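You operate a simulated robot arm through the tools that you are given. There is no shell and no other tool.

Carry out the task below with a simulated robot arm. There is one attempt and no reset: what you move stays moved.

Task
Tighten both screws on the short hose to 6 Nm.
Fine: leave the test pump's screws; put the driver back in its stand.
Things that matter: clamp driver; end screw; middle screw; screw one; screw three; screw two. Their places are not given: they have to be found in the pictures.

Only the result counts: the job must be done as asked and must still hold three seconds after the hand-in. Knocking over, shifting, dropping, spilling or breaking anything else fails it.

Robot
A 6-joint arm with a two-finger parallel gripper, fixed in place. Base frame: the origin is on the floor under the middle of its stand, x ahead of it, y to its left, z up; the work surface is at about z = 0.82. Units: m, rad, N and s.
With the tool pointing down near the work surface it reaches from about 0.44 to 0.86 m from the base axis. Its first joint turns from -2.007 to 2.007 rad. Payload 4.2 kg.
Tool frame: the origin (TCP) lies between the finger pads and is the grasp point; the fingertips stand 0.023 m ahead of it; z points along the fingers, y is the line along which they close. Largest opening 0.094 m; finger width 0.038, thickness 0.01; the body of the gripper, 0.054 by 0.096 m, starts 0.039 m behind the TCP.
Orientation is that of the tool frame in the base frame, as a unit quaternion [x, y, z, w]. With the fingers straight down and closing along the base's y, the tool's x points along the base's -x, its y along +y and its z along -z.

Tools
- The arm moves only by the tool drive_tool. Its argument "motion" is a list of rows, each a list of 6 numbers: the shift along the tool's x, y, z in m, then the turn, a rotation vector about the tool's x, y, z in rad. In form: [[tx, ty, tz, rx, ry, rz], ...]. A call has 1 to 20 rows; each row shifts and turns the commanded pose from where the row before left it, along the tool's axes as they then stand. "gripper" is the closure, from 0 (fully open) to 1 (shut), set as the call begins (left out, the last holds). Each row takes 0.2 s and may step no farther than 0.05 m and 0.15 rad from the row before; otherwise, or with a gripper value out of range, the whole call is refused. A pose out of reach is approached as far as the arm can. The call stops where the force on the tool passes 40 N (or 10 N more than at its start, if that is more) or the arm is blocked; 0.2 s more then pass. Each finger travels about 0.108 m/s and halts on what it meets, pressing with about 39 N; the grip force reading is that of the motor and also rises with nothing between the fingers. The clock runs only during rows and for 0.2 s after the last one: add rows that do not move to give the fingers time. The reply holds the time, the measured pose of the TCP, the force on the tool along the base axes, the opening and the grip force, in the units named above and with some noise, with the torque about the TCP (base axes, N m) and any sound that the robot's microphone picked up.
- Cameras (640 x 400 px; columns grow to the right, rows downward): "scene" is fixed at [0.041, 0.4889, 1.4899]; the picture's right is [-0.58, -0.81, 0.00], its down [-0.47, 0.33, -0.82] and it looks along [0.67, -0.47, -0.58] (base axes); focal length 358 px, centre (320, 200). "wrist" rides on the gripper at [0.086, 0.016, -0.075] in the tool frame; the picture's right is [-0.18, 0.98, 0.00], its down [-0.58, -0.11, -0.81] and it looks along [-0.79, -0.15, 0.59] (tool axes); focal length 243 px, centre (320, 200).
- get_image(camera): a new picture of that camera. No time passes.
- lift_body(by): slides the trunk up (or, below 0, down) by that many m; the arm rides with it, the base frame stays. It gives what a move gives, with no picture.
- measure_at(camera, pixels): there is no depth. For up to 12 entries [column, row, z] of the newest picture of that camera ("zoom" is the newest enlarged one), the place [x, y] in the base frame at which the ray of that pixel passes the height z, good to about 0.002 m, but the place of the scene camera against the robot may be out by one fixed shift of up to 0.018 m in any direction. No time passes.
- enlarge(camera, box): a new picture of the part [left, top, right, bottom] of that camera's present view, enlarged. No time passes.
- hand_in(): hands the job in; it is judged then, once.

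Unless the task says otherwise, let go and move clear before handing in.

The tools are called as name(argument=value, ...) on one line, values as JSON. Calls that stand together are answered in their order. drive_tool: Moves the arm, as the interface text tells. Its arguments: {"type":"object","properties":{"motion":{"type":"array","items":{"type":"array","items":{"type":"number"}}},"gripper":{"type":"number"}},"required":["motion"]} The other tools are called the same way: lift_body (by) moves the trunk up or down; get_image (camera) takes a picture; measure_at (camera, pixels) gives the place at which the rays of pixels pass given heights; enlarge (camera, box) takes an enlarged picture of a part of a camera's view; hand_in () hands the job in.

At the start:

```text
time: 0.0
position: [0.5412, 0.2659, 1.1988]
ee_rot: [0.0, 1.0, 0.001, -0.001]
wrist_force: [-0.1, -0.5, -0.2]
moment: [0.0, 0.01, 0.02]
opening: 0.0941
gripper_force: 0.1
trunk travel left (down, up): [-0.775, 0.215]
```

scene: 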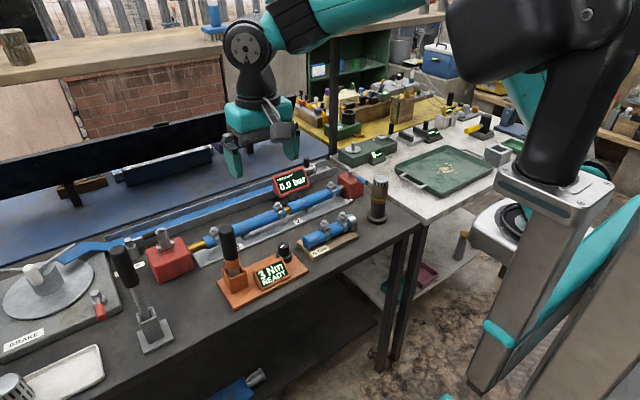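
wrist: 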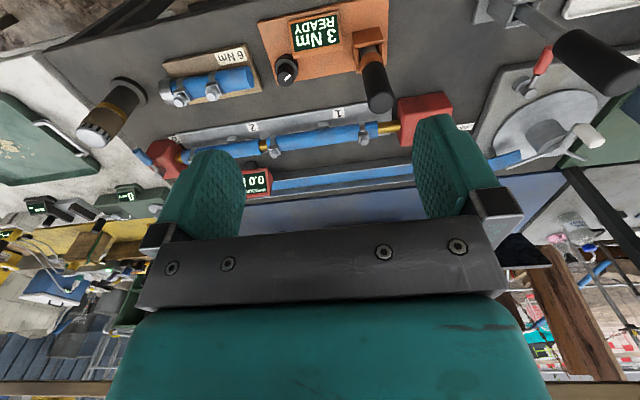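

The pictures show an orange stand with a "3 Nm READY" display around scene (265,275), and a short hose with a "6 Nm" label around (330,235). I'll enlarge both areas before moving.

enlarge(camera="scene", box=[200, 160, 400, 320])

enlarge(camera="wrist", box=[80, 0, 480, 200])

enlarge(camera="scene", box=[0, 200, 220, 400])

```text
2.50 times, centred on (300, 240) of scene
```

zoom: 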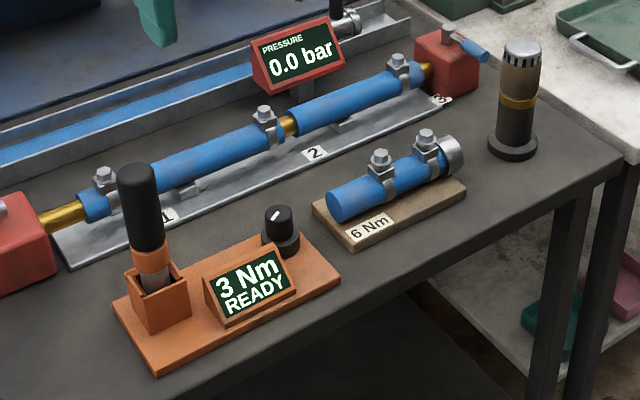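

```text
1.60 times, centred on (280, 100) of wrist
```

zoom: 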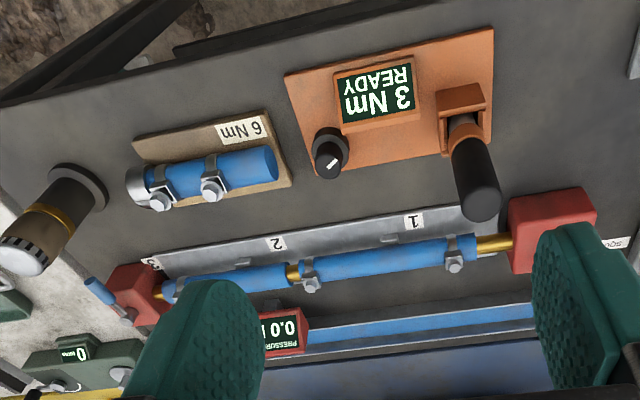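

```text
2.00 times, centred on (110, 300) of scene
```

zoom: 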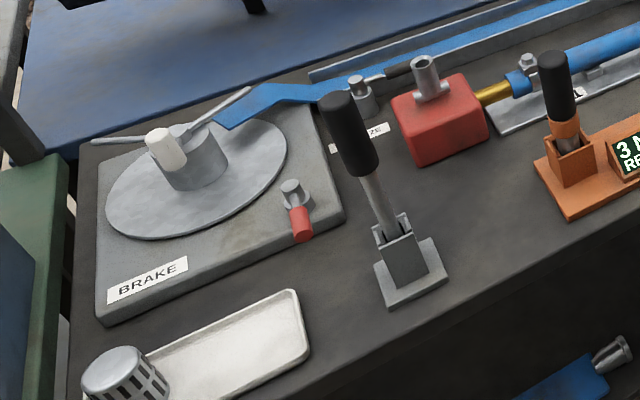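

The orange stand holds a black-handled driver at wrist (377,85), a display reading 3 Nm and a dial at wrist (287,68). The short hose's two screw heads are at wrist (180,100) and (212,95). I'll measure where these points are on the table.

get_image(camera="wrist")

measure_at(camera="wrist", pixels=[[258, 25, 0.82], [388, 15, 0.82], [387, 85, 0.82], [275, 108, 0.82], [179, 103, 0.87], [212, 97, 0.87], [377, 105, 0.98], [285, 62, 0.87], [163, 70, 0.83], [248, 47, 0.83], [262, 92, 0.83]])

measure_at(camera="scene", pixels=[[218, 281, 0.82], [263, 308, 0.82], [307, 270, 0.82], [298, 254, 0.82], [352, 218, 0.87], [333, 227, 0.87], [227, 228, 0.98], [284, 246, 0.87]])

```text
taken
```

wrist: 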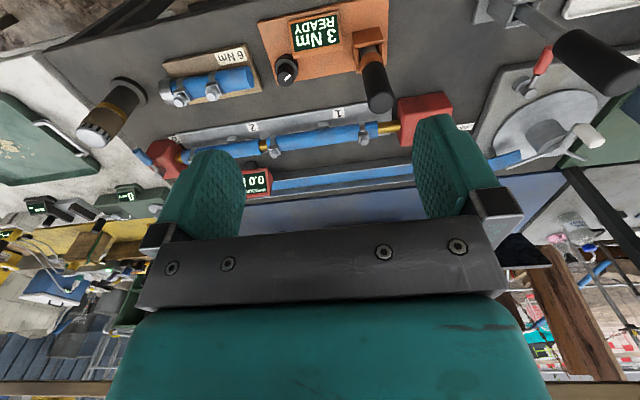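

```text
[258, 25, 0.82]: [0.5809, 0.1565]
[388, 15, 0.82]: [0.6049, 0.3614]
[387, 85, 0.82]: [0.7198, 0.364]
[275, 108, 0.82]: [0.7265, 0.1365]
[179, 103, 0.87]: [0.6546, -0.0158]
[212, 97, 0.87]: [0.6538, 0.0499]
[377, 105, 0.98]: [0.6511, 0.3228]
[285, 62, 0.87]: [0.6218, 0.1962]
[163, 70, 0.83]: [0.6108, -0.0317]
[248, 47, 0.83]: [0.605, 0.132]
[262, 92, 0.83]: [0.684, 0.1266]
```

```text
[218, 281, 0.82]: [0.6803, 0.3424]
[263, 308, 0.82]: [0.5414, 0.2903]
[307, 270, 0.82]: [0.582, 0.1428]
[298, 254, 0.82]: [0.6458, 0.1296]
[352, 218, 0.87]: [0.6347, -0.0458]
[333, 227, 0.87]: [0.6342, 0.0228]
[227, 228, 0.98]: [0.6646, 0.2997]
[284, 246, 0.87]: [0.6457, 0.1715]
```

The measured heights were guesses, so I want a closer look. The area around scene (270,150) is free, so I'll back the gripper up and bring the wrist camera nearer to the stand and the short hose.

drive_tool(motion=[[0.0175, -0.029, 0.015, 0, 0, 0], [0.0175, -0.029, 0.015, 0, 0, 0], [0.0175, -0.029, 0.015, 0, 0, 0], [0.0175, -0.029, 0.015, 0, 0, 0]], gripper=0)

get_image(camera="wrist")

get_image(camera="scene")

```text
time: 1.0
position: [0.4716, 0.1508, 1.1379]
ee_rot: [-0.001, 1.0, 0.0, 0.0]
wrist_force: [-0.1, 0.5, -0.4]
moment: [0.0, 0.01, 0.0]
opening: 0.094
gripper_force: 0.0
trunk travel left (down, up): [-0.775, 0.215]
```

```text
taken
```

wrist: 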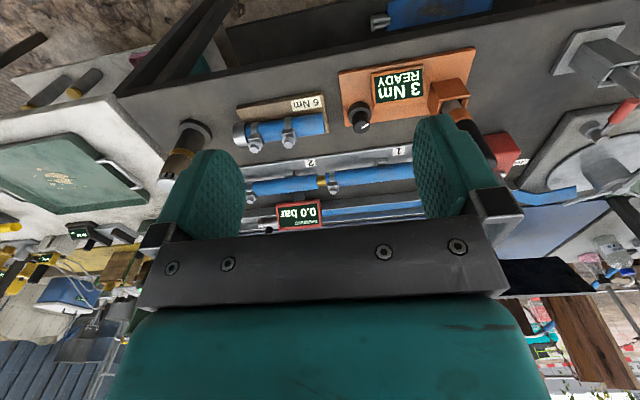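

```text
taken
```

scene: 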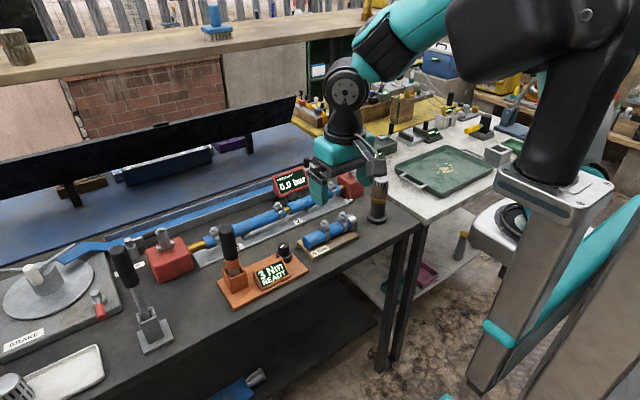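

The wrist picture now shows the dial at (359,115), the display at (398,87) and the short hose screws at (254,143) and (288,135). I'll enlarge the stand and the hose.

enlarge(camera="wrist", box=[320, 35, 520, 160])

enlarge(camera="wrist", box=[210, 80, 350, 180])

enlarge(camera="scene", box=[210, 210, 320, 310])

```text
3.20 times, centred on (420, 98) of wrist
```

zoom: 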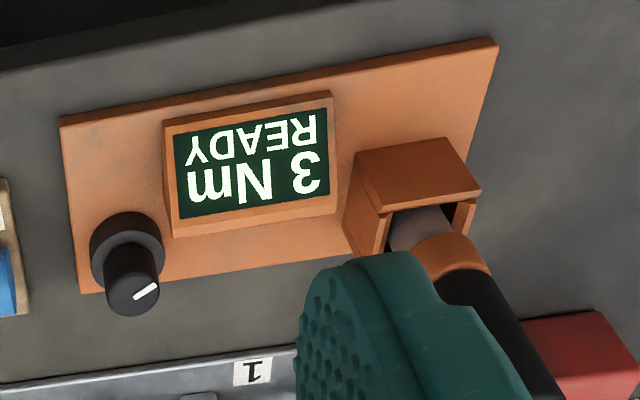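

```text
4.00 times, centred on (280, 130) of wrist
```

zoom: 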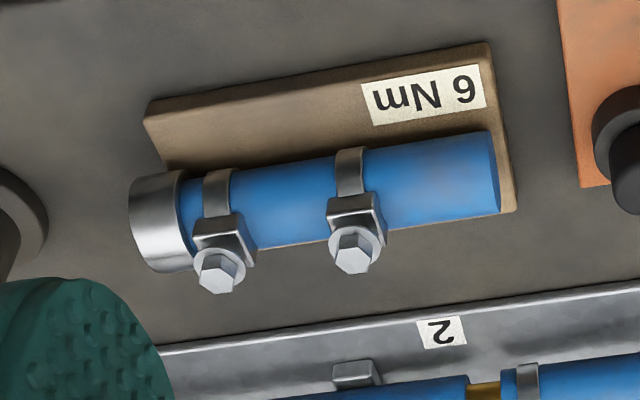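

```text
4.00 times, centred on (265, 260) of scene
```

zoom: 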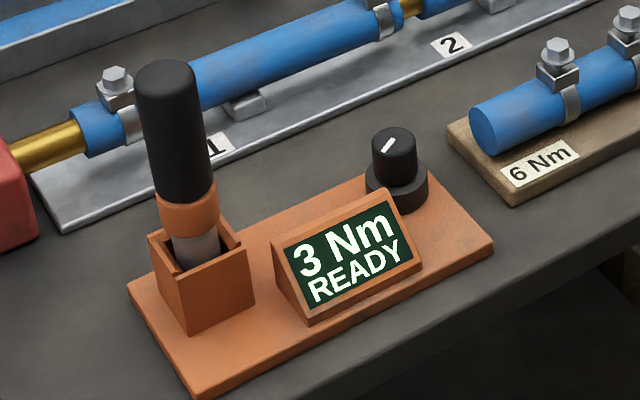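

The dial is a black cylinder with a white pointer, and the driver stands socket-down in its holder. I'll measure rays from zoomed views, starting with the stand.

enlarge(camera="wrist", box=[320, 35, 520, 160])

measure_at(camera="zoom", pixels=[[60, 118, 0.83], [497, 40, 0.83], [80, 294, 0.83], [132, 290, 0.86], [132, 290, 0.9], [128, 240, 0.85], [132, 260, 0.87], [420, 170, 0.87], [460, 255, 0.9], [170, 235, 0.83]])

enlarge(camera="wrist", box=[210, 80, 350, 180])

measure_at(camera="zoom", pixels=[[219, 273, 0.86], [219, 273, 0.9], [354, 254, 0.86], [354, 254, 0.9], [145, 120, 0.82], [488, 48, 0.82], [514, 210, 0.82], [425, 95, 0.84]])

```text
3.20 times, centred on (420, 98) of wrist
```

zoom: 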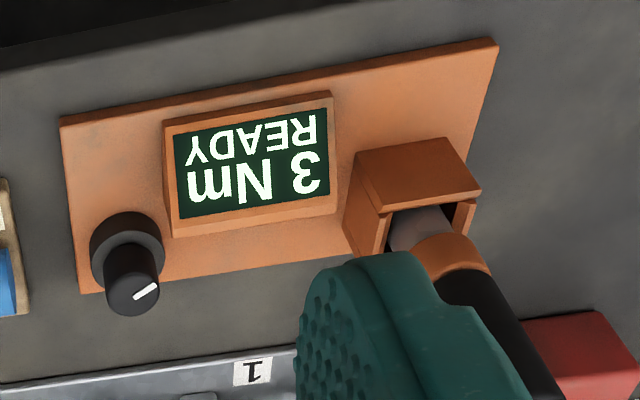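

```text
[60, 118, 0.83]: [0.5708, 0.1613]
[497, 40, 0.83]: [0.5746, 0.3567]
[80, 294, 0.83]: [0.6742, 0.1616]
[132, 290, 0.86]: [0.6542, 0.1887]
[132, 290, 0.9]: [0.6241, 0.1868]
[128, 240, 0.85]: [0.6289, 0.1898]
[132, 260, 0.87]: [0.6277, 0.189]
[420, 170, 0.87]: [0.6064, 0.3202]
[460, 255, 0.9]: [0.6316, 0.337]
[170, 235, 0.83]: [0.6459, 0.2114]
```

```text
4.00 times, centred on (280, 130) of wrist
```

zoom: 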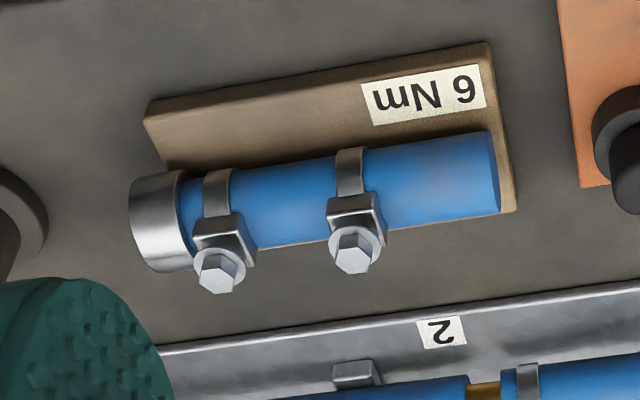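

```text
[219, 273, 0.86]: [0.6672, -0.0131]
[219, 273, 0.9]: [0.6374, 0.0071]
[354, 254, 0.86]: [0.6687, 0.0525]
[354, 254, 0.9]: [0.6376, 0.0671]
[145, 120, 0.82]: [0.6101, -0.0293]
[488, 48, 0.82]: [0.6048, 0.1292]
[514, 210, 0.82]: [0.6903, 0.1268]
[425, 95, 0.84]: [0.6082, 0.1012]
```

The stand plate spans about x 0.57–0.67 and y 0.16–0.36. The hose board spans about x 0.605–0.69 and y -0.03–0.13. I'll tilt the tool so the wrist camera looks almost straight down, which gives a second angle for triangulating.

drive_tool(motion=[[-0.039, 0, -0.031, 0, 0, 0], [-0.039, 0, -0.031, 0, 0, 0], [0, 0, 0, 0, 0.15, 0], [0, 0, 0, 0, 0.15, 0], [0, 0, 0, 0, 0.15, 0], [0, 0, 0, 0, 0.15, 0], [0, 0, 0, 0, 0, 0]])

get_image(camera="wrist")

```text
time: 2.6
position: [0.5353, 0.1426, 1.1851]
ee_rot: [0.002, 0.956, 0.0, -0.294]
wrist_force: [-0.6, 0.1, 0.8]
moment: [0.0, 0.0, 0.04]
opening: 0.094
gripper_force: 0.1
out of reach, approached as far as the arm can: row 6
trunk travel left (down, up): [-0.775, 0.215]
```

```text
taken
```

wrist: 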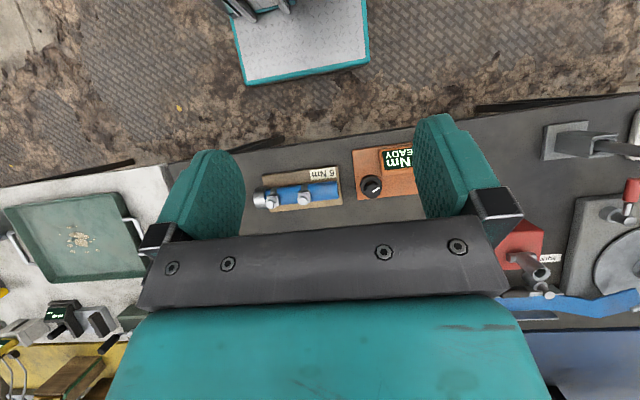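

The view is now nearly top-down, with the dial at (371,187) and the screws at (271,200) and (303,197). I'll zoom in and measure rays from here.

enlarge(camera="wrist", box=[340, 140, 430, 210])

measure_at(camera="zoom", pixels=[[228, 275, 0.84], [228, 275, 0.9], [90, 55, 0.83], [105, 350, 0.83]])

enlarge(camera="wrist", box=[245, 160, 350, 220])

measure_at(camera="zoom", pixels=[[163, 268, 0.86], [163, 268, 0.9], [355, 250, 0.86], [355, 250, 0.9]])

```text
5.71 times, centred on (385, 175) of wrist
```

zoom: 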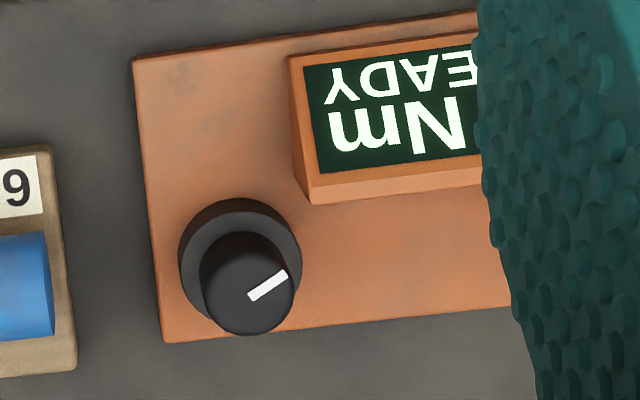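

```text
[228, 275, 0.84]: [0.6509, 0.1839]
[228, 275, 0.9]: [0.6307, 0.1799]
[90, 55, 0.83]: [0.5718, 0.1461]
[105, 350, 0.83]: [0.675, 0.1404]
```

```text
6.10 times, centred on (298, 190) of wrist
```

zoom: 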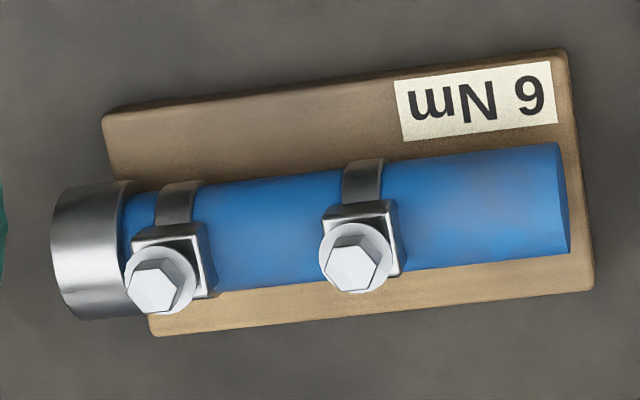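

```text
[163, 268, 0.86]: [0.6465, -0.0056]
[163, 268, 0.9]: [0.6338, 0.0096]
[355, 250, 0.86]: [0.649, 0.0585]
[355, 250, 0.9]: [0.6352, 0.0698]
```

In the zooms, the hex tops are centred at (157,283) and (354,264), and the knob top is at about (247,288). I'll measure those exact pixels.

measure_at(camera="zoom", pixels=[[157, 284, 0.86], [157, 284, 0.9], [354, 264, 0.86], [354, 264, 0.9]])

enlarge(camera="wrist", box=[340, 140, 430, 210])

measure_at(camera="zoom", pixels=[[247, 288, 0.86], [247, 288, 0.9], [240, 258, 0.83], [133, 60, 0.83], [165, 342, 0.83], [202, 283, 0.87], [294, 283, 0.87], [250, 300, 0.87], [287, 274, 0.87]])

```text
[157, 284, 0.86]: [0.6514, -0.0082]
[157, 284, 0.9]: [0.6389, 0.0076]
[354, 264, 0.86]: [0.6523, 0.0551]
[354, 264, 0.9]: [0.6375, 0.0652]
```

```text
5.71 times, centred on (385, 175) of wrist
```

zoom: 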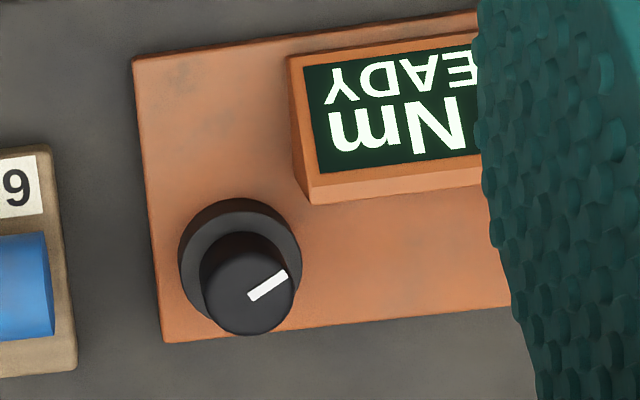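

```text
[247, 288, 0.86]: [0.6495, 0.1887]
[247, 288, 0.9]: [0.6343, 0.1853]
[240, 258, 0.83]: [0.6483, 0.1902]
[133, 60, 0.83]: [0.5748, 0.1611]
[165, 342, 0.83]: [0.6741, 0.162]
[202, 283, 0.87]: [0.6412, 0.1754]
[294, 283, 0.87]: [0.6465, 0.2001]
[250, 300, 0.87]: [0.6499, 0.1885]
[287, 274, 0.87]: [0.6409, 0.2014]
```

From two views, the screw tops are at about (0.640,0.006,0.897) and (0.638,0.066,0.899), and the knob axis is near (0.645,0.189) with its top at z≈0.873. I'll measure the display box's back top corner in this zoom to check finger clearance around the knob.

measure_at(camera="zoom", pixels=[[310, 204, 0.83], [310, 204, 0.87], [288, 57, 0.83], [180, 255, 0.83], [302, 255, 0.83], [240, 200, 0.83], [240, 235, 0.87], [250, 336, 0.87]])

enlarge(camera="scene", box=[215, 210, 315, 310])

```text
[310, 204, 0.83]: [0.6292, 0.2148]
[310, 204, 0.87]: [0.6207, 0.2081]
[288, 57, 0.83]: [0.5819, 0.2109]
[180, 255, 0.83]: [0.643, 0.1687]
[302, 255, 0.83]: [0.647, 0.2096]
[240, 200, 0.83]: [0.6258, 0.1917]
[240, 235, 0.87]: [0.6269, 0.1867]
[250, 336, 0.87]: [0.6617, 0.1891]
```

```text
4.00 times, centred on (265, 260) of scene
```

zoom: 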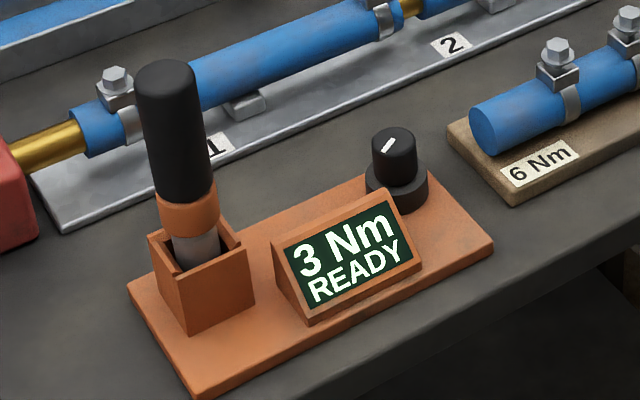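

The display's back top edge is at about x≈0.622, z≈0.866, just clear of fingers around the knob if they grip only its top. I'll undo the tilt and move above the knob at a safe height.

drive_tool(motion=[[0, 0, 0, 0, -0.15, 0], [0, 0, 0, 0, -0.15, 0], [0, 0, 0, 0, -0.15, 0], [0, 0, 0, 0, -0.15, 0], [0, 0, 0, 0, 0, 0]])

```text
time: 3.8
position: [0.5353, 0.1432, 1.183]
ee_rot: [0.0, 1.0, 0.0, 0.001]
wrist_force: [-0.4, -0.4, -0.3]
moment: [-0.02, 0.02, 0.02]
opening: 0.0942
gripper_force: 0.1
trunk travel left (down, up): [-0.775, 0.215]
```

The tool is back to vertical at (0.535,0.143,1.183). I'll move above the knob at z≈1.0, turned slightly clockwise and partly closed, to keep the fingers away from the display.

drive_tool(motion=[[-0.022, 0.009, 0.0366, 0, 0, 0], [-0.022, 0.009, 0.0366, 0, 0, 0], [-0.022, 0.009, 0.0366, 0, 0, 0], [-0.022, 0.009, 0.0366, 0, 0, 0], [-0.022, 0.009, 0.0366, 0, 0, 0], [0, 0, 0, 0, 0, 0.15], [0, 0, 0, 0, 0, 0.15], [0, 0, 0, 0, 0, 0]], gripper=0.36)

get_image(camera="wrist")

get_image(camera="scene")

```text
time: 5.6
position: [0.646, 0.1894, 1.0011]
ee_rot: [0.15, 0.989, 0.0, 0.0]
wrist_force: [0.6, -0.6, 0.1]
moment: [-0.02, -0.01, 0.01]
opening: 0.0602
gripper_force: 0.1
trunk travel left (down, up): [-0.775, 0.215]
```

```text
taken
```

wrist: 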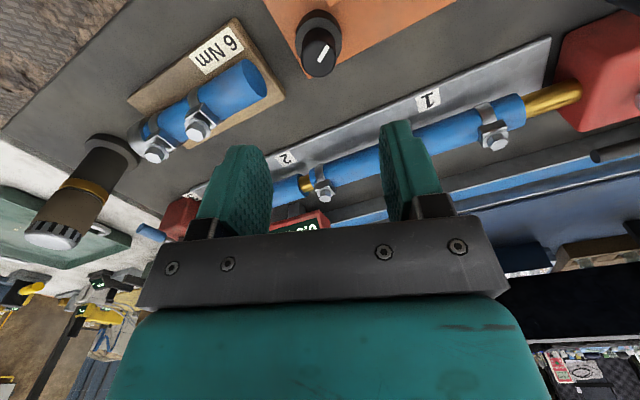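

```text
taken
```

scene: 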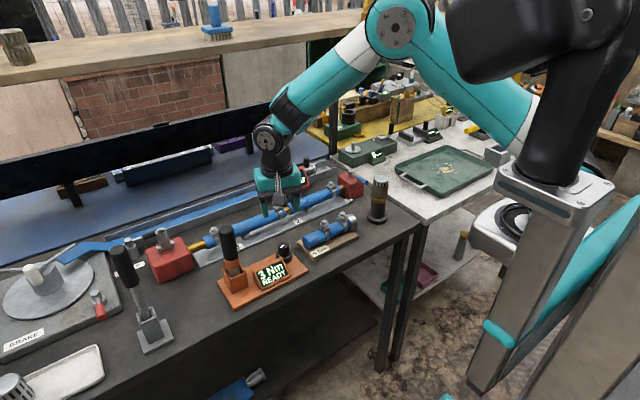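

The wrist camera now sees the knob top at (318,58), the screws at (156,156) and (198,132), and pump screws at (494,140) and (322,192). I'll measure these to refine the heights.

enlarge(camera="wrist", box=[280, 0, 370, 90])

enlarge(camera="wrist", box=[120, 80, 230, 180])

```text
4.44 times, centred on (325, 45) of wrist
```

zoom: 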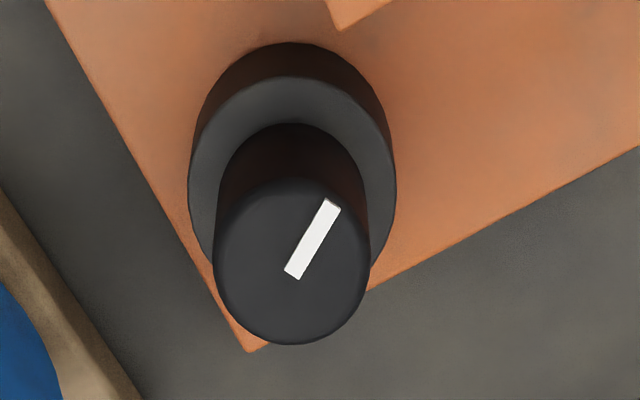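

```text
4.00 times, centred on (175, 130) of wrist
```

zoom: 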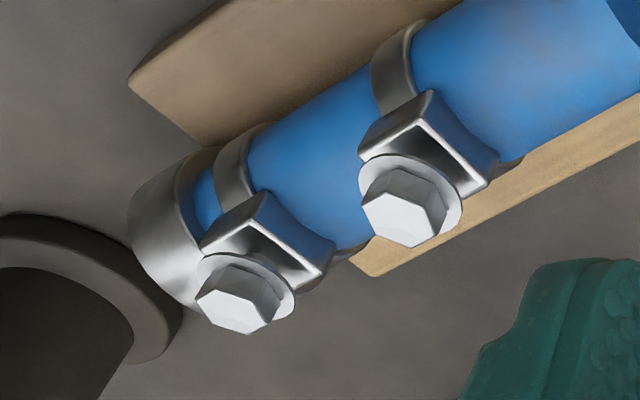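

Hex top faces are at zoom (233,312) and (401,220), and the knob top centre is at full-image (318.7,58.7). I'll measure those rays.

measure_at(camera="zoom", pixels=[[233, 312, 0.86], [233, 312, 0.9], [401, 220, 0.86], [401, 220, 0.9]])

measure_at(camera="wrist", pixels=[[318.7, 58.7, 0.86], [318.7, 58.7, 0.88], [301.3, 58.5, 0.873], [336, 58.5, 0.873], [328, 15, 0.83], [494, 140, 0.86], [494, 140, 0.92], [322, 192, 0.86], [322, 192, 0.92]])

```text
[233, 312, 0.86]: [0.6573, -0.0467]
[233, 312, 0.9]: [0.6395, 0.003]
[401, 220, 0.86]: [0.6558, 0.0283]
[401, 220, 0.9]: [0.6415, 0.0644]
```

```text
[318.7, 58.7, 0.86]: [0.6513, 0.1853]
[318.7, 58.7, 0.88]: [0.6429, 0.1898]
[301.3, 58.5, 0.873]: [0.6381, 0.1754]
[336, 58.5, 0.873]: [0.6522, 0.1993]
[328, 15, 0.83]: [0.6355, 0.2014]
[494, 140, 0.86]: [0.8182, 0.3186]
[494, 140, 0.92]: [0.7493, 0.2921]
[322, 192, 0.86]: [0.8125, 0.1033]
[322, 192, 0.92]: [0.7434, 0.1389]
```

The knob axis comes out at (0.645,0.188) with the top near z 0.871, and the TCP is within 1.5 mm of it. I'll descend with the open fingers around the knob, tips to about z 0.857.

drive_tool(motion=[[0.0005, -0.0016, 0.03, 0, 0, 0], [0, 0, 0.03, 0, 0, 0], [0, 0, 0.03, 0, 0, 0], [0, 0, 0.02, 0, 0, 0], [0, 0, 0.011, 0, 0, 0]])

enlarge(camera="scene", box=[215, 200, 335, 300])

get_image(camera="wrist")

```text
time: 6.8
position: [0.6425, 0.1865, 0.8799]
ee_rot: [0.149, 0.989, 0.001, 0.0]
wrist_force: [0.0, -1.4, -0.2]
moment: [-0.04, 0.01, 0.01]
opening: 0.0602
gripper_force: 0.0
trunk travel left (down, up): [-0.775, 0.215]
```

```text
4.00 times, centred on (275, 250) of scene
```

zoom: 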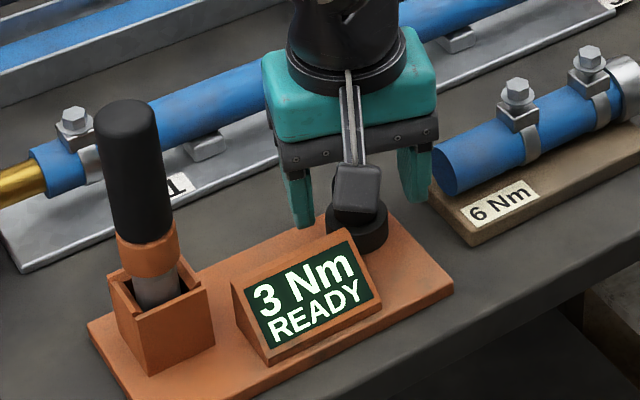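

```text
taken
```

wrist: 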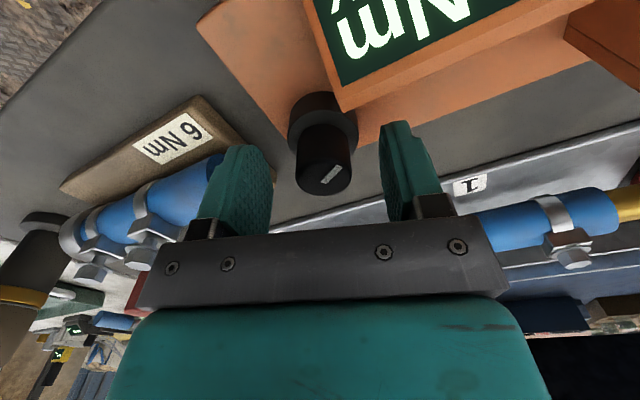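

No contact forces, and the fingers straddle the knob in both pictures. I'll check its centre once more from this close range.

enlarge(camera="wrist", box=[270, 80, 400, 210])

```text
3.08 times, centred on (335, 145) of wrist
```

zoom: 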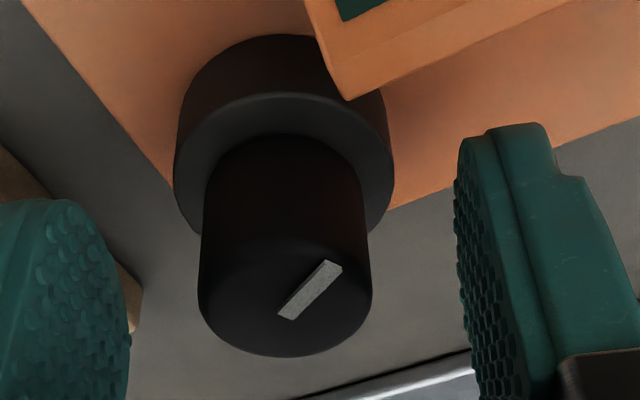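

measure_at(camera="zoom", pixels=[[285, 300, 0.868], [285, 300, 0.871], [285, 300, 0.874], [199, 300, 0.871], [372, 290, 0.871], [345, 100, 0.866]])

```text
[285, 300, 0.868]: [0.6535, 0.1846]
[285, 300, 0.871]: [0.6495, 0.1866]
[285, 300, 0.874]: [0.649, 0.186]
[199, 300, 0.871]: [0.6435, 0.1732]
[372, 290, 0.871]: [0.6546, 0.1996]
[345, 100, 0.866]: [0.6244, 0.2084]
```

The knob centre averages about (0.6465,0.187), so I'll nudge about 3 mm forward and close on it.

drive_tool(motion=[[-0.0027, 0.0014, 0, 0, 0, 0], [0, 0, 0, 0, 0, 0]])

drive_tool(motion=[[0, 0, 0, 0, 0, 0], [0, 0, 0, 0, 0, 0], [0, 0, 0, 0, 0, 0]], gripper=1.0)

enlarge(camera="scene", box=[215, 200, 335, 300])

```text
time: 7.4
position: [0.6449, 0.1871, 0.88]
ee_rot: [0.149, 0.989, 0.0, 0.0]
wrist_force: [0.9, -0.3, -0.6]
moment: [0.0, -0.02, 0.01]
opening: 0.0603
gripper_force: 0.1
trunk travel left (down, up): [-0.775, 0.215]
```

```text
time: 8.2
position: [0.6459, 0.1872, 0.8802]
ee_rot: [0.149, 0.989, 0.0, 0.0]
wrist_force: [0.2, 0.5, -1.6]
moment: [0.03, -0.08, 0.1]
opening: 0.0271
gripper_force: 44.6
trunk travel left (down, up): [-0.775, 0.215]
```

```text
4.00 times, centred on (275, 250) of scene
```

zoom: 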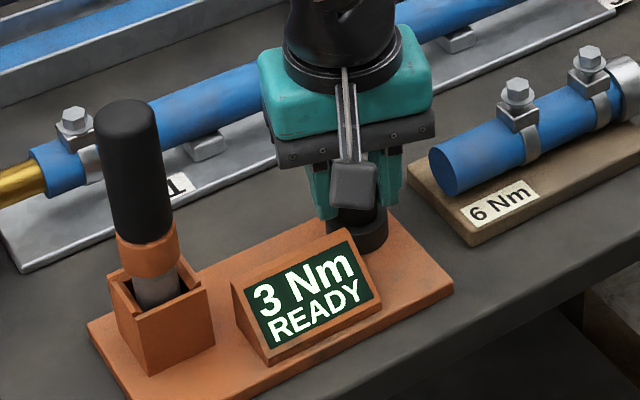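

The knob is gripped at 0.027 m with almost no side force. I'll turn it clockwise 0.3 rad and read the display.

drive_tool(motion=[[0, 0, 0, 0, 0, 0.1], [0, 0, 0, 0, 0, 0.1], [0, 0, 0, 0, 0, 0.1], [0, 0, 0, 0, 0, 0]])

enlarge(camera="scene", box=[215, 200, 335, 300])

```text
time: 9.2
position: [0.6475, 0.1866, 0.8807]
ee_rot: [0.297, 0.955, 0.0, 0.0]
wrist_force: [-0.2, -8.9, 6.4]
moment: [0.38, 0.19, 0.83]
opening: 0.028
gripper_force: 44.9
trunk travel left (down, up): [-0.775, 0.215]
```

```text
4.00 times, centred on (275, 250) of scene
```

zoom: 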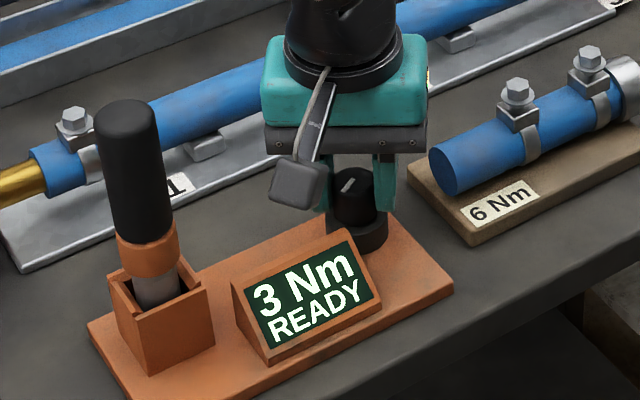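

The display still shows 3 Nm and there is 0.83 Nm of resistance. I'll zoom on the pointer to see whether the knob actually turned.

enlarge(camera="scene", box=[270, 225, 320, 265])

get_image(camera="wrist")

```text
10.00 times, centred on (295, 245) of scene
```

zoom: 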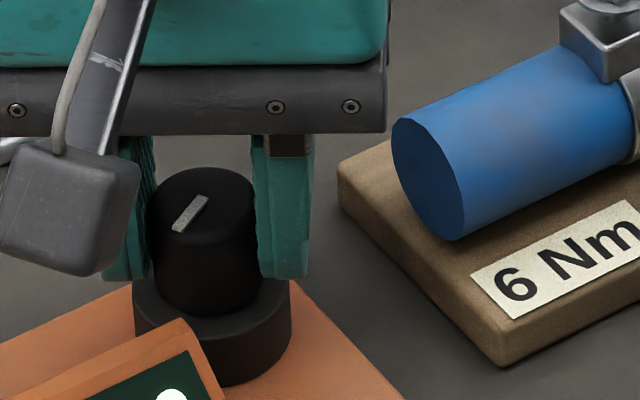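

```text
taken
```

wrist: 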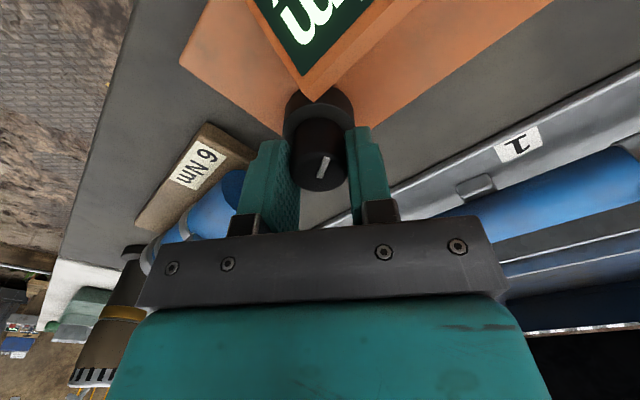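

The pointer direction hasn't changed, so the fingers slipped and clockwise looks blocked. I'll turn counterclockwise 0.4 rad with the current grip and see.

drive_tool(motion=[[0, 0, 0, 0, 0, -0.1], [0, 0, 0, 0, 0, -0.1], [0, 0, 0, 0, 0, -0.1], [0, 0, 0, 0, 0, -0.1], [0, 0, 0, 0, 0, 0]])

enlarge(camera="scene", box=[235, 225, 325, 295])

get_image(camera="wrist")

```text
time: 10.4
position: [0.6469, 0.1871, 0.8803]
ee_rot: [0.099, 0.995, 0.0, 0.001]
wrist_force: [4.0, -3.3, 7.4]
moment: [-0.63, -0.46, 0.01]
opening: 0.0279
gripper_force: 45.4
trunk travel left (down, up): [-0.775, 0.215]
```

```text
5.71 times, centred on (280, 260) of scene
```

zoom: 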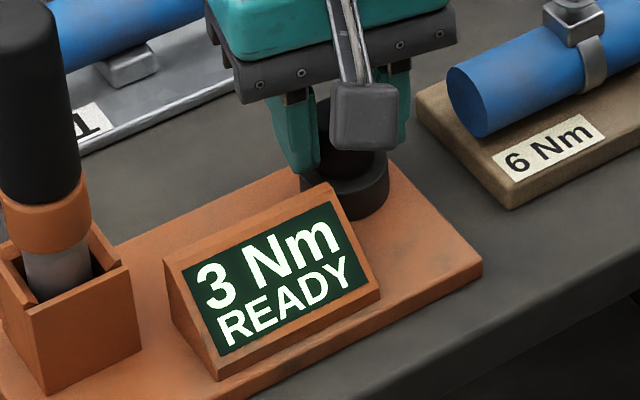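

```text
taken
```

wrist: 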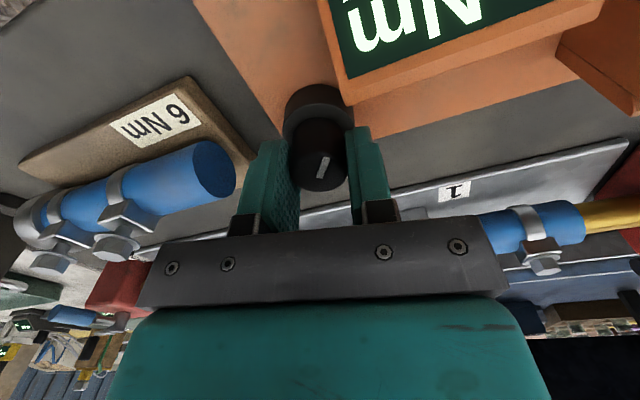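

The pointer now keeps its place relative to the fingers, so the knob did turn counterclockwise by about 0.4 rad, yet the display still says 3 Nm. I'll release, lift, swing the gripper clockwise for more travel and regrip.

drive_tool(motion=[[0, 0, 0, 0, 0, 0], [0, 0, 0, 0, 0, 0]], gripper=0.45)

drive_tool(motion=[[0, 0, -0.03, 0, 0, 0], [0, 0, 0, 0, 0, 0.14], [0, 0, 0, 0, 0, 0.14], [0, 0, 0, 0, 0, 0.14], [0, 0, 0, 0, 0, 0.14], [0, 0, 0, 0, 0, 0.14], [0, 0, 0, 0, 0, 0.14], [0, 0, 0, 0, 0, 0.14], [0, 0, 0, 0, 0, 0]])

enlarge(camera="scene", box=[235, 225, 325, 295])

get_image(camera="wrist")

```text
time: 11.0
position: [0.6476, 0.188, 0.8779]
ee_rot: [0.099, 0.995, 0.0, 0.0]
wrist_force: [-0.2, 0.2, -0.6]
moment: [-0.02, 0.01, 0.0]
opening: 0.0517
gripper_force: 0.0
trunk travel left (down, up): [-0.775, 0.215]
```

```text
time: 13.0
position: [0.6477, 0.1881, 0.9092]
ee_rot: [0.557, 0.83, -0.001, 0.001]
wrist_force: [-0.4, 0.0, 0.5]
moment: [-0.02, 0.04, 0.04]
opening: 0.0517
gripper_force: 0.1
trunk travel left (down, up): [-0.775, 0.215]
```

```text
5.71 times, centred on (280, 260) of scene
```

zoom: 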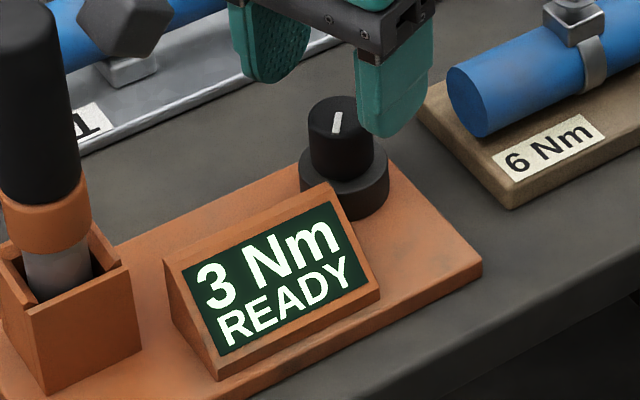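

```text
taken
```

wrist: 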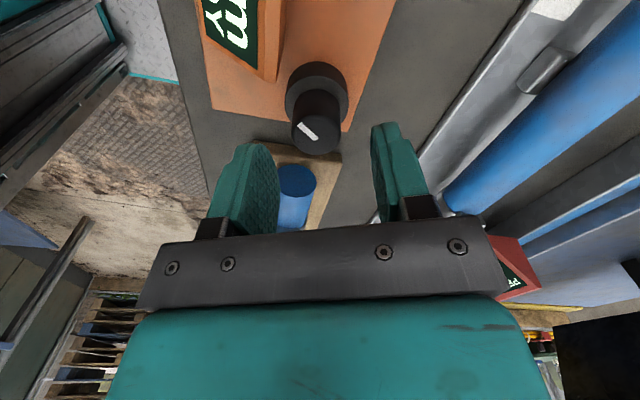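

In the picture the pointer turned from lower-left to straight down, so counterclockwise works. I'll descend, regrip at this new angle and turn further, watching the display.

drive_tool(motion=[[0, 0, 0.03, 0, 0, 0], [0, 0, 0, 0, 0, 0]])

drive_tool(motion=[[0, 0, 0, 0, 0, 0], [0, 0, 0, 0, 0, 0]], gripper=1.0)

drive_tool(motion=[[0, 0, 0, 0, 0, -0.1], [0, 0, 0, 0, 0, -0.1], [0, 0, 0, 0, 0, -0.1], [0, 0, 0, 0, 0, 0]])

enlarge(camera="scene", box=[235, 225, 325, 295])

get_image(camera="wrist")

```text
time: 13.6
position: [0.648, 0.1877, 0.8798]
ee_rot: [0.557, 0.831, 0.0, 0.0]
wrist_force: [-0.2, 0.3, 0.2]
moment: [0.02, -0.03, 0.04]
opening: 0.0519
gripper_force: 0.0
trunk travel left (down, up): [-0.775, 0.215]
```

```text
time: 14.2
position: [0.6455, 0.1866, 0.881]
ee_rot: [0.557, 0.831, -0.003, -0.002]
wrist_force: [-17.6, -7.6, 3.9]
moment: [0.04, 0.02, 0.04]
opening: 0.0278
gripper_force: 44.7
trunk travel left (down, up): [-0.775, 0.215]
```

```text
time: 15.2
position: [0.6462, 0.1861, 0.8799]
ee_rot: [0.426, 0.905, 0.0, 0.0]
wrist_force: [-17.0, -7.9, 8.7]
moment: [-0.33, 0.66, 0.02]
opening: 0.0277
gripper_force: 45.0
trunk travel left (down, up): [-0.775, 0.215]
```

```text
5.71 times, centred on (280, 260) of scene
```

zoom: 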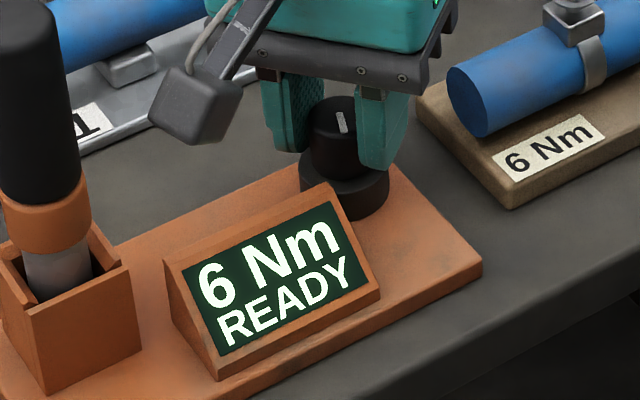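

```text
taken
```

wrist: 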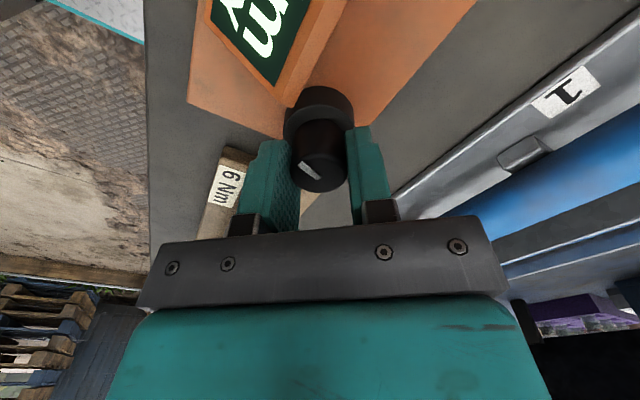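

The display now reads 6 Nm. I'll turn 0.1 rad more so it isn't right at the edge of the step, then release and lift, checking that the reading holds.

drive_tool(motion=[[0, 0, 0, 0, 0, -0.1], [0, 0, 0, 0, 0, 0]])

enlarge(camera="scene", box=[235, 225, 325, 295])

drive_tool(motion=[[0, 0, 0, 0, 0, 0], [0, 0, 0, 0, 0, 0]], gripper=0.45)

drive_tool(motion=[[0, 0, -0.04, 0, 0, 0], [0, 0, -0.04, 0, 0, 0], [0, 0, -0.04, 0, 0, 0], [0, 0, -0.04, 0, 0, 0], [0, 0, 0, 0, 0, 0]])

enlarge(camera="scene", box=[205, 200, 325, 300])

get_image(camera="wrist")

```text
time: 15.8
position: [0.6462, 0.1867, 0.8803]
ee_rot: [0.379, 0.925, 0.0, -0.001]
wrist_force: [-18.2, -6.8, 15.7]
moment: [-0.32, 0.71, 0.06]
opening: 0.0276
gripper_force: 44.9
trunk travel left (down, up): [-0.775, 0.215]
```

```text
5.71 times, centred on (280, 260) of scene
```

zoom: 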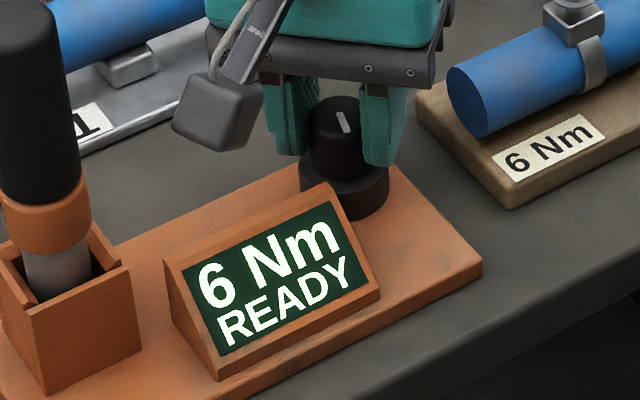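

```text
time: 16.4
position: [0.6483, 0.1869, 0.8796]
ee_rot: [0.38, 0.925, 0.001, 0.001]
wrist_force: [-0.2, -0.1, -0.9]
moment: [0.02, -0.01, -0.01]
opening: 0.0519
gripper_force: 0.1
trunk travel left (down, up): [-0.775, 0.215]
```

```text
time: 17.6
position: [0.6459, 0.187, 1.0388]
ee_rot: [0.381, 0.925, 0.0, 0.0]
wrist_force: [1.2, 1.1, 1.1]
moment: [0.01, -0.01, 0.01]
opening: 0.0515
gripper_force: 0.1
trunk travel left (down, up): [-0.775, 0.215]
```

```text
4.00 times, centred on (265, 250) of scene
```

zoom: 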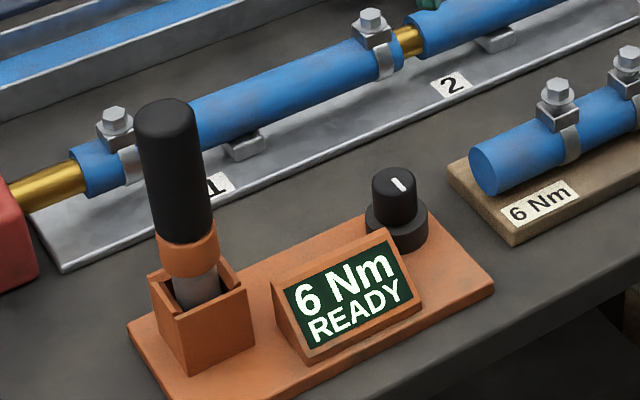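

```text
taken
```

wrist: 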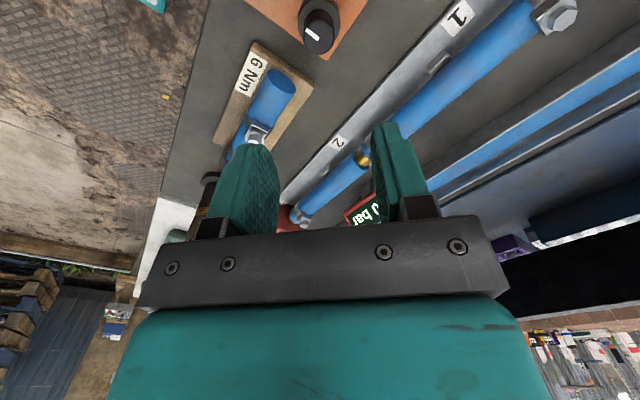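

The display holds at "6 Nm READY" with the gripper clear of the knob. Next I'll rise, square the gripper up and move back to where the wrist camera can view the driver.

drive_tool(motion=[[0, 0, -0.037, 0, 0, 0], [0, 0, -0.037, 0, 0, 0], [0, 0, -0.037, 0, 0, 0], [0, 0, 0, 0, 0, -0.13], [0, 0, 0, 0, 0, -0.13], [0, 0, 0, 0, 0, -0.13], [0, 0, 0, 0, 0, -0.13], [0, 0, 0, 0, 0, -0.13], [0, 0, 0, 0, 0, -0.13], [0.033, 0.028, 0, 0, 0, 0], [0.033, 0.028, 0, 0, 0, 0], [0.033, 0.028, 0, 0, 0, 0], [0.033, 0.028, 0, 0, 0, 0], [0.033, 0.028, 0, 0, 0, 0], [0, 0, 0, 0, 0, 0]], gripper=0.0)

get_image(camera="wrist")

```text
time: 20.8
position: [0.4836, 0.3237, 1.1498]
ee_rot: [0.0, 1.0, 0.0, 0.0]
wrist_force: [0.5, -0.6, 0.2]
moment: [0.03, -0.01, 0.02]
opening: 0.094
gripper_force: 0.0
trunk travel left (down, up): [-0.775, 0.215]
```

```text
taken
```

wrist: 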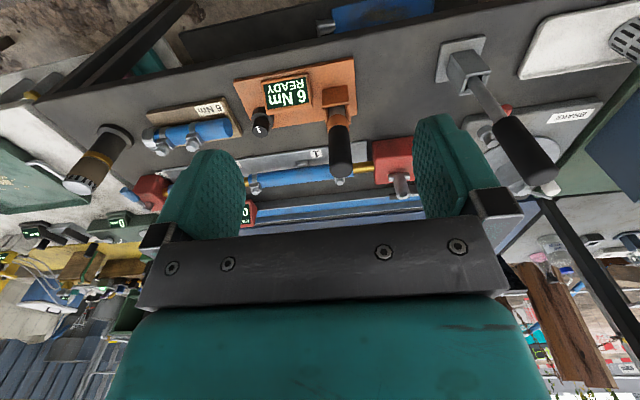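

The driver is clear at wrist (340,140), from the holder at (338,98) to the handle top at (341,168). I'll zoom in to measure its axis and heights.

enlarge(camera="wrist", box=[290, 70, 400, 190])

measure_at(camera="wrist", pixels=[[341, 165, 0.9], [341, 165, 1.0], [338, 122, 0.85], [338, 122, 0.95], [328, 86, 0.87], [349, 86, 0.87]])

```text
3.33 times, centred on (345, 130) of wrist
```

zoom: 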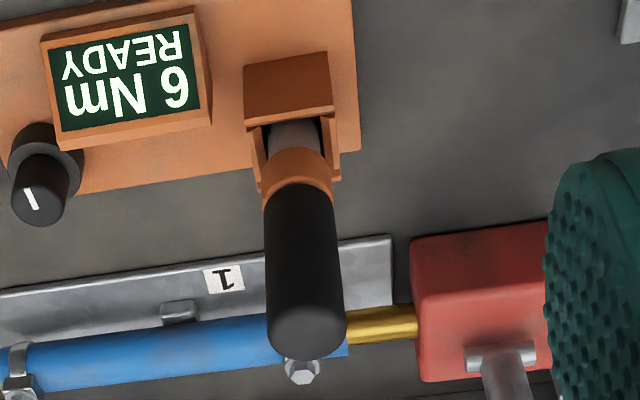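

```text
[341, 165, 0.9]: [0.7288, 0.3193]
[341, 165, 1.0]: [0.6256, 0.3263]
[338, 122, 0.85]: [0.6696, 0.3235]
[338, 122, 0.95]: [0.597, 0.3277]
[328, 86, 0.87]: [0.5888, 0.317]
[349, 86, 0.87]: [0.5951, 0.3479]
```

The driver's axis is at y≈0.325. I'll cross the wrist ray at its top with the scene camera's ray (offset about +0.001,+0.0155 from the knob) to find x and the height.

measure_at(camera="wrist", pixels=[[341, 170, 0.95], [341, 170, 1.0], [333, 126, 0.9], [333, 126, 0.95]])

enlarge(camera="scene", box=[205, 210, 305, 310])

```text
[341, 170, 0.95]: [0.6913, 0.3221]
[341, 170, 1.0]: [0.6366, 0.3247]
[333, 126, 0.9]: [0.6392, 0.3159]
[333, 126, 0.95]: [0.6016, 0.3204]
```

```text
4.00 times, centred on (255, 260) of scene
```

zoom: 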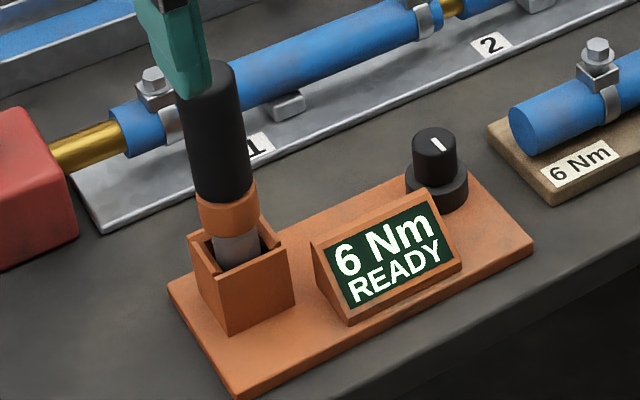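

get_image(camera="scene")

measure_at(camera="scene", pixels=[[229.3, 229.5, 0.95], [229.3, 229.5, 1.0], [283.5, 244.7, 0.871], [325, 223.5, 0.9], [342.8, 215, 0.9], [226, 284, 0.83], [305, 270, 0.83]])

```text
taken
```

scene: 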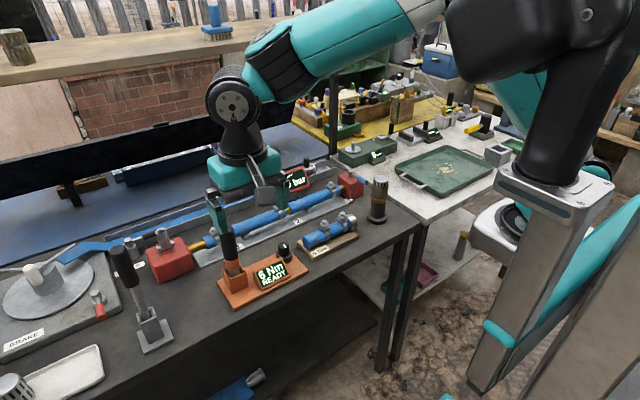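

```text
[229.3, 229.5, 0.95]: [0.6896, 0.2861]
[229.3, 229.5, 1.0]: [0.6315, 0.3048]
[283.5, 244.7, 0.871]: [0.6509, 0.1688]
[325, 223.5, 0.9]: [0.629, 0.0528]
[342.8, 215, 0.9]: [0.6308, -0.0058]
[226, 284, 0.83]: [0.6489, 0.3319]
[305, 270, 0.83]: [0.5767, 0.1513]
```

The crossing puts the driver top at roughly (0.62,0.324,1.01), but the x is uncertain. I'll raise and tilt the tool for an overhead wrist view.

drive_tool(motion=[[-0.03, 0, -0.03, 0, 0, 0], [-0.03, 0, -0.03, 0, 0, 0], [0, 0, 0, 0, 0.15, 0], [0, 0, 0, 0, 0.15, 0], [0, 0, 0, 0, 0.15, 0], [0, 0, 0, 0, 0, 0]])

get_image(camera="wrist")

```text
time: 22.2
position: [0.5313, 0.2544, 1.1771]
ee_rot: [0.001, 0.975, 0.0, -0.222]
wrist_force: [-0.4, 0.2, 0.0]
moment: [0.02, 0.0, -0.01]
opening: 0.094
gripper_force: 0.1
out of reach, approached as far as the arm can: row 4, 5
trunk travel left (down, up): [-0.775, 0.215]
```

```text
taken
```

wrist: 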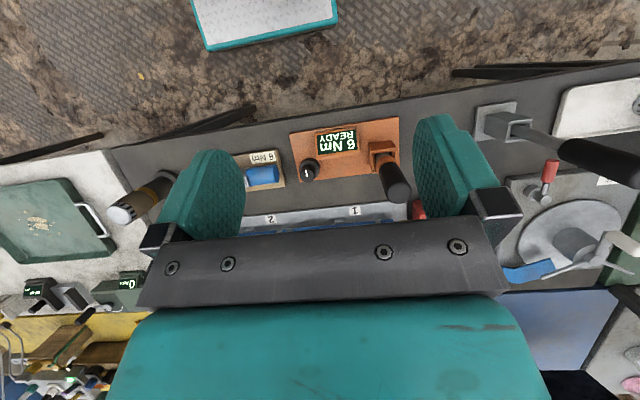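

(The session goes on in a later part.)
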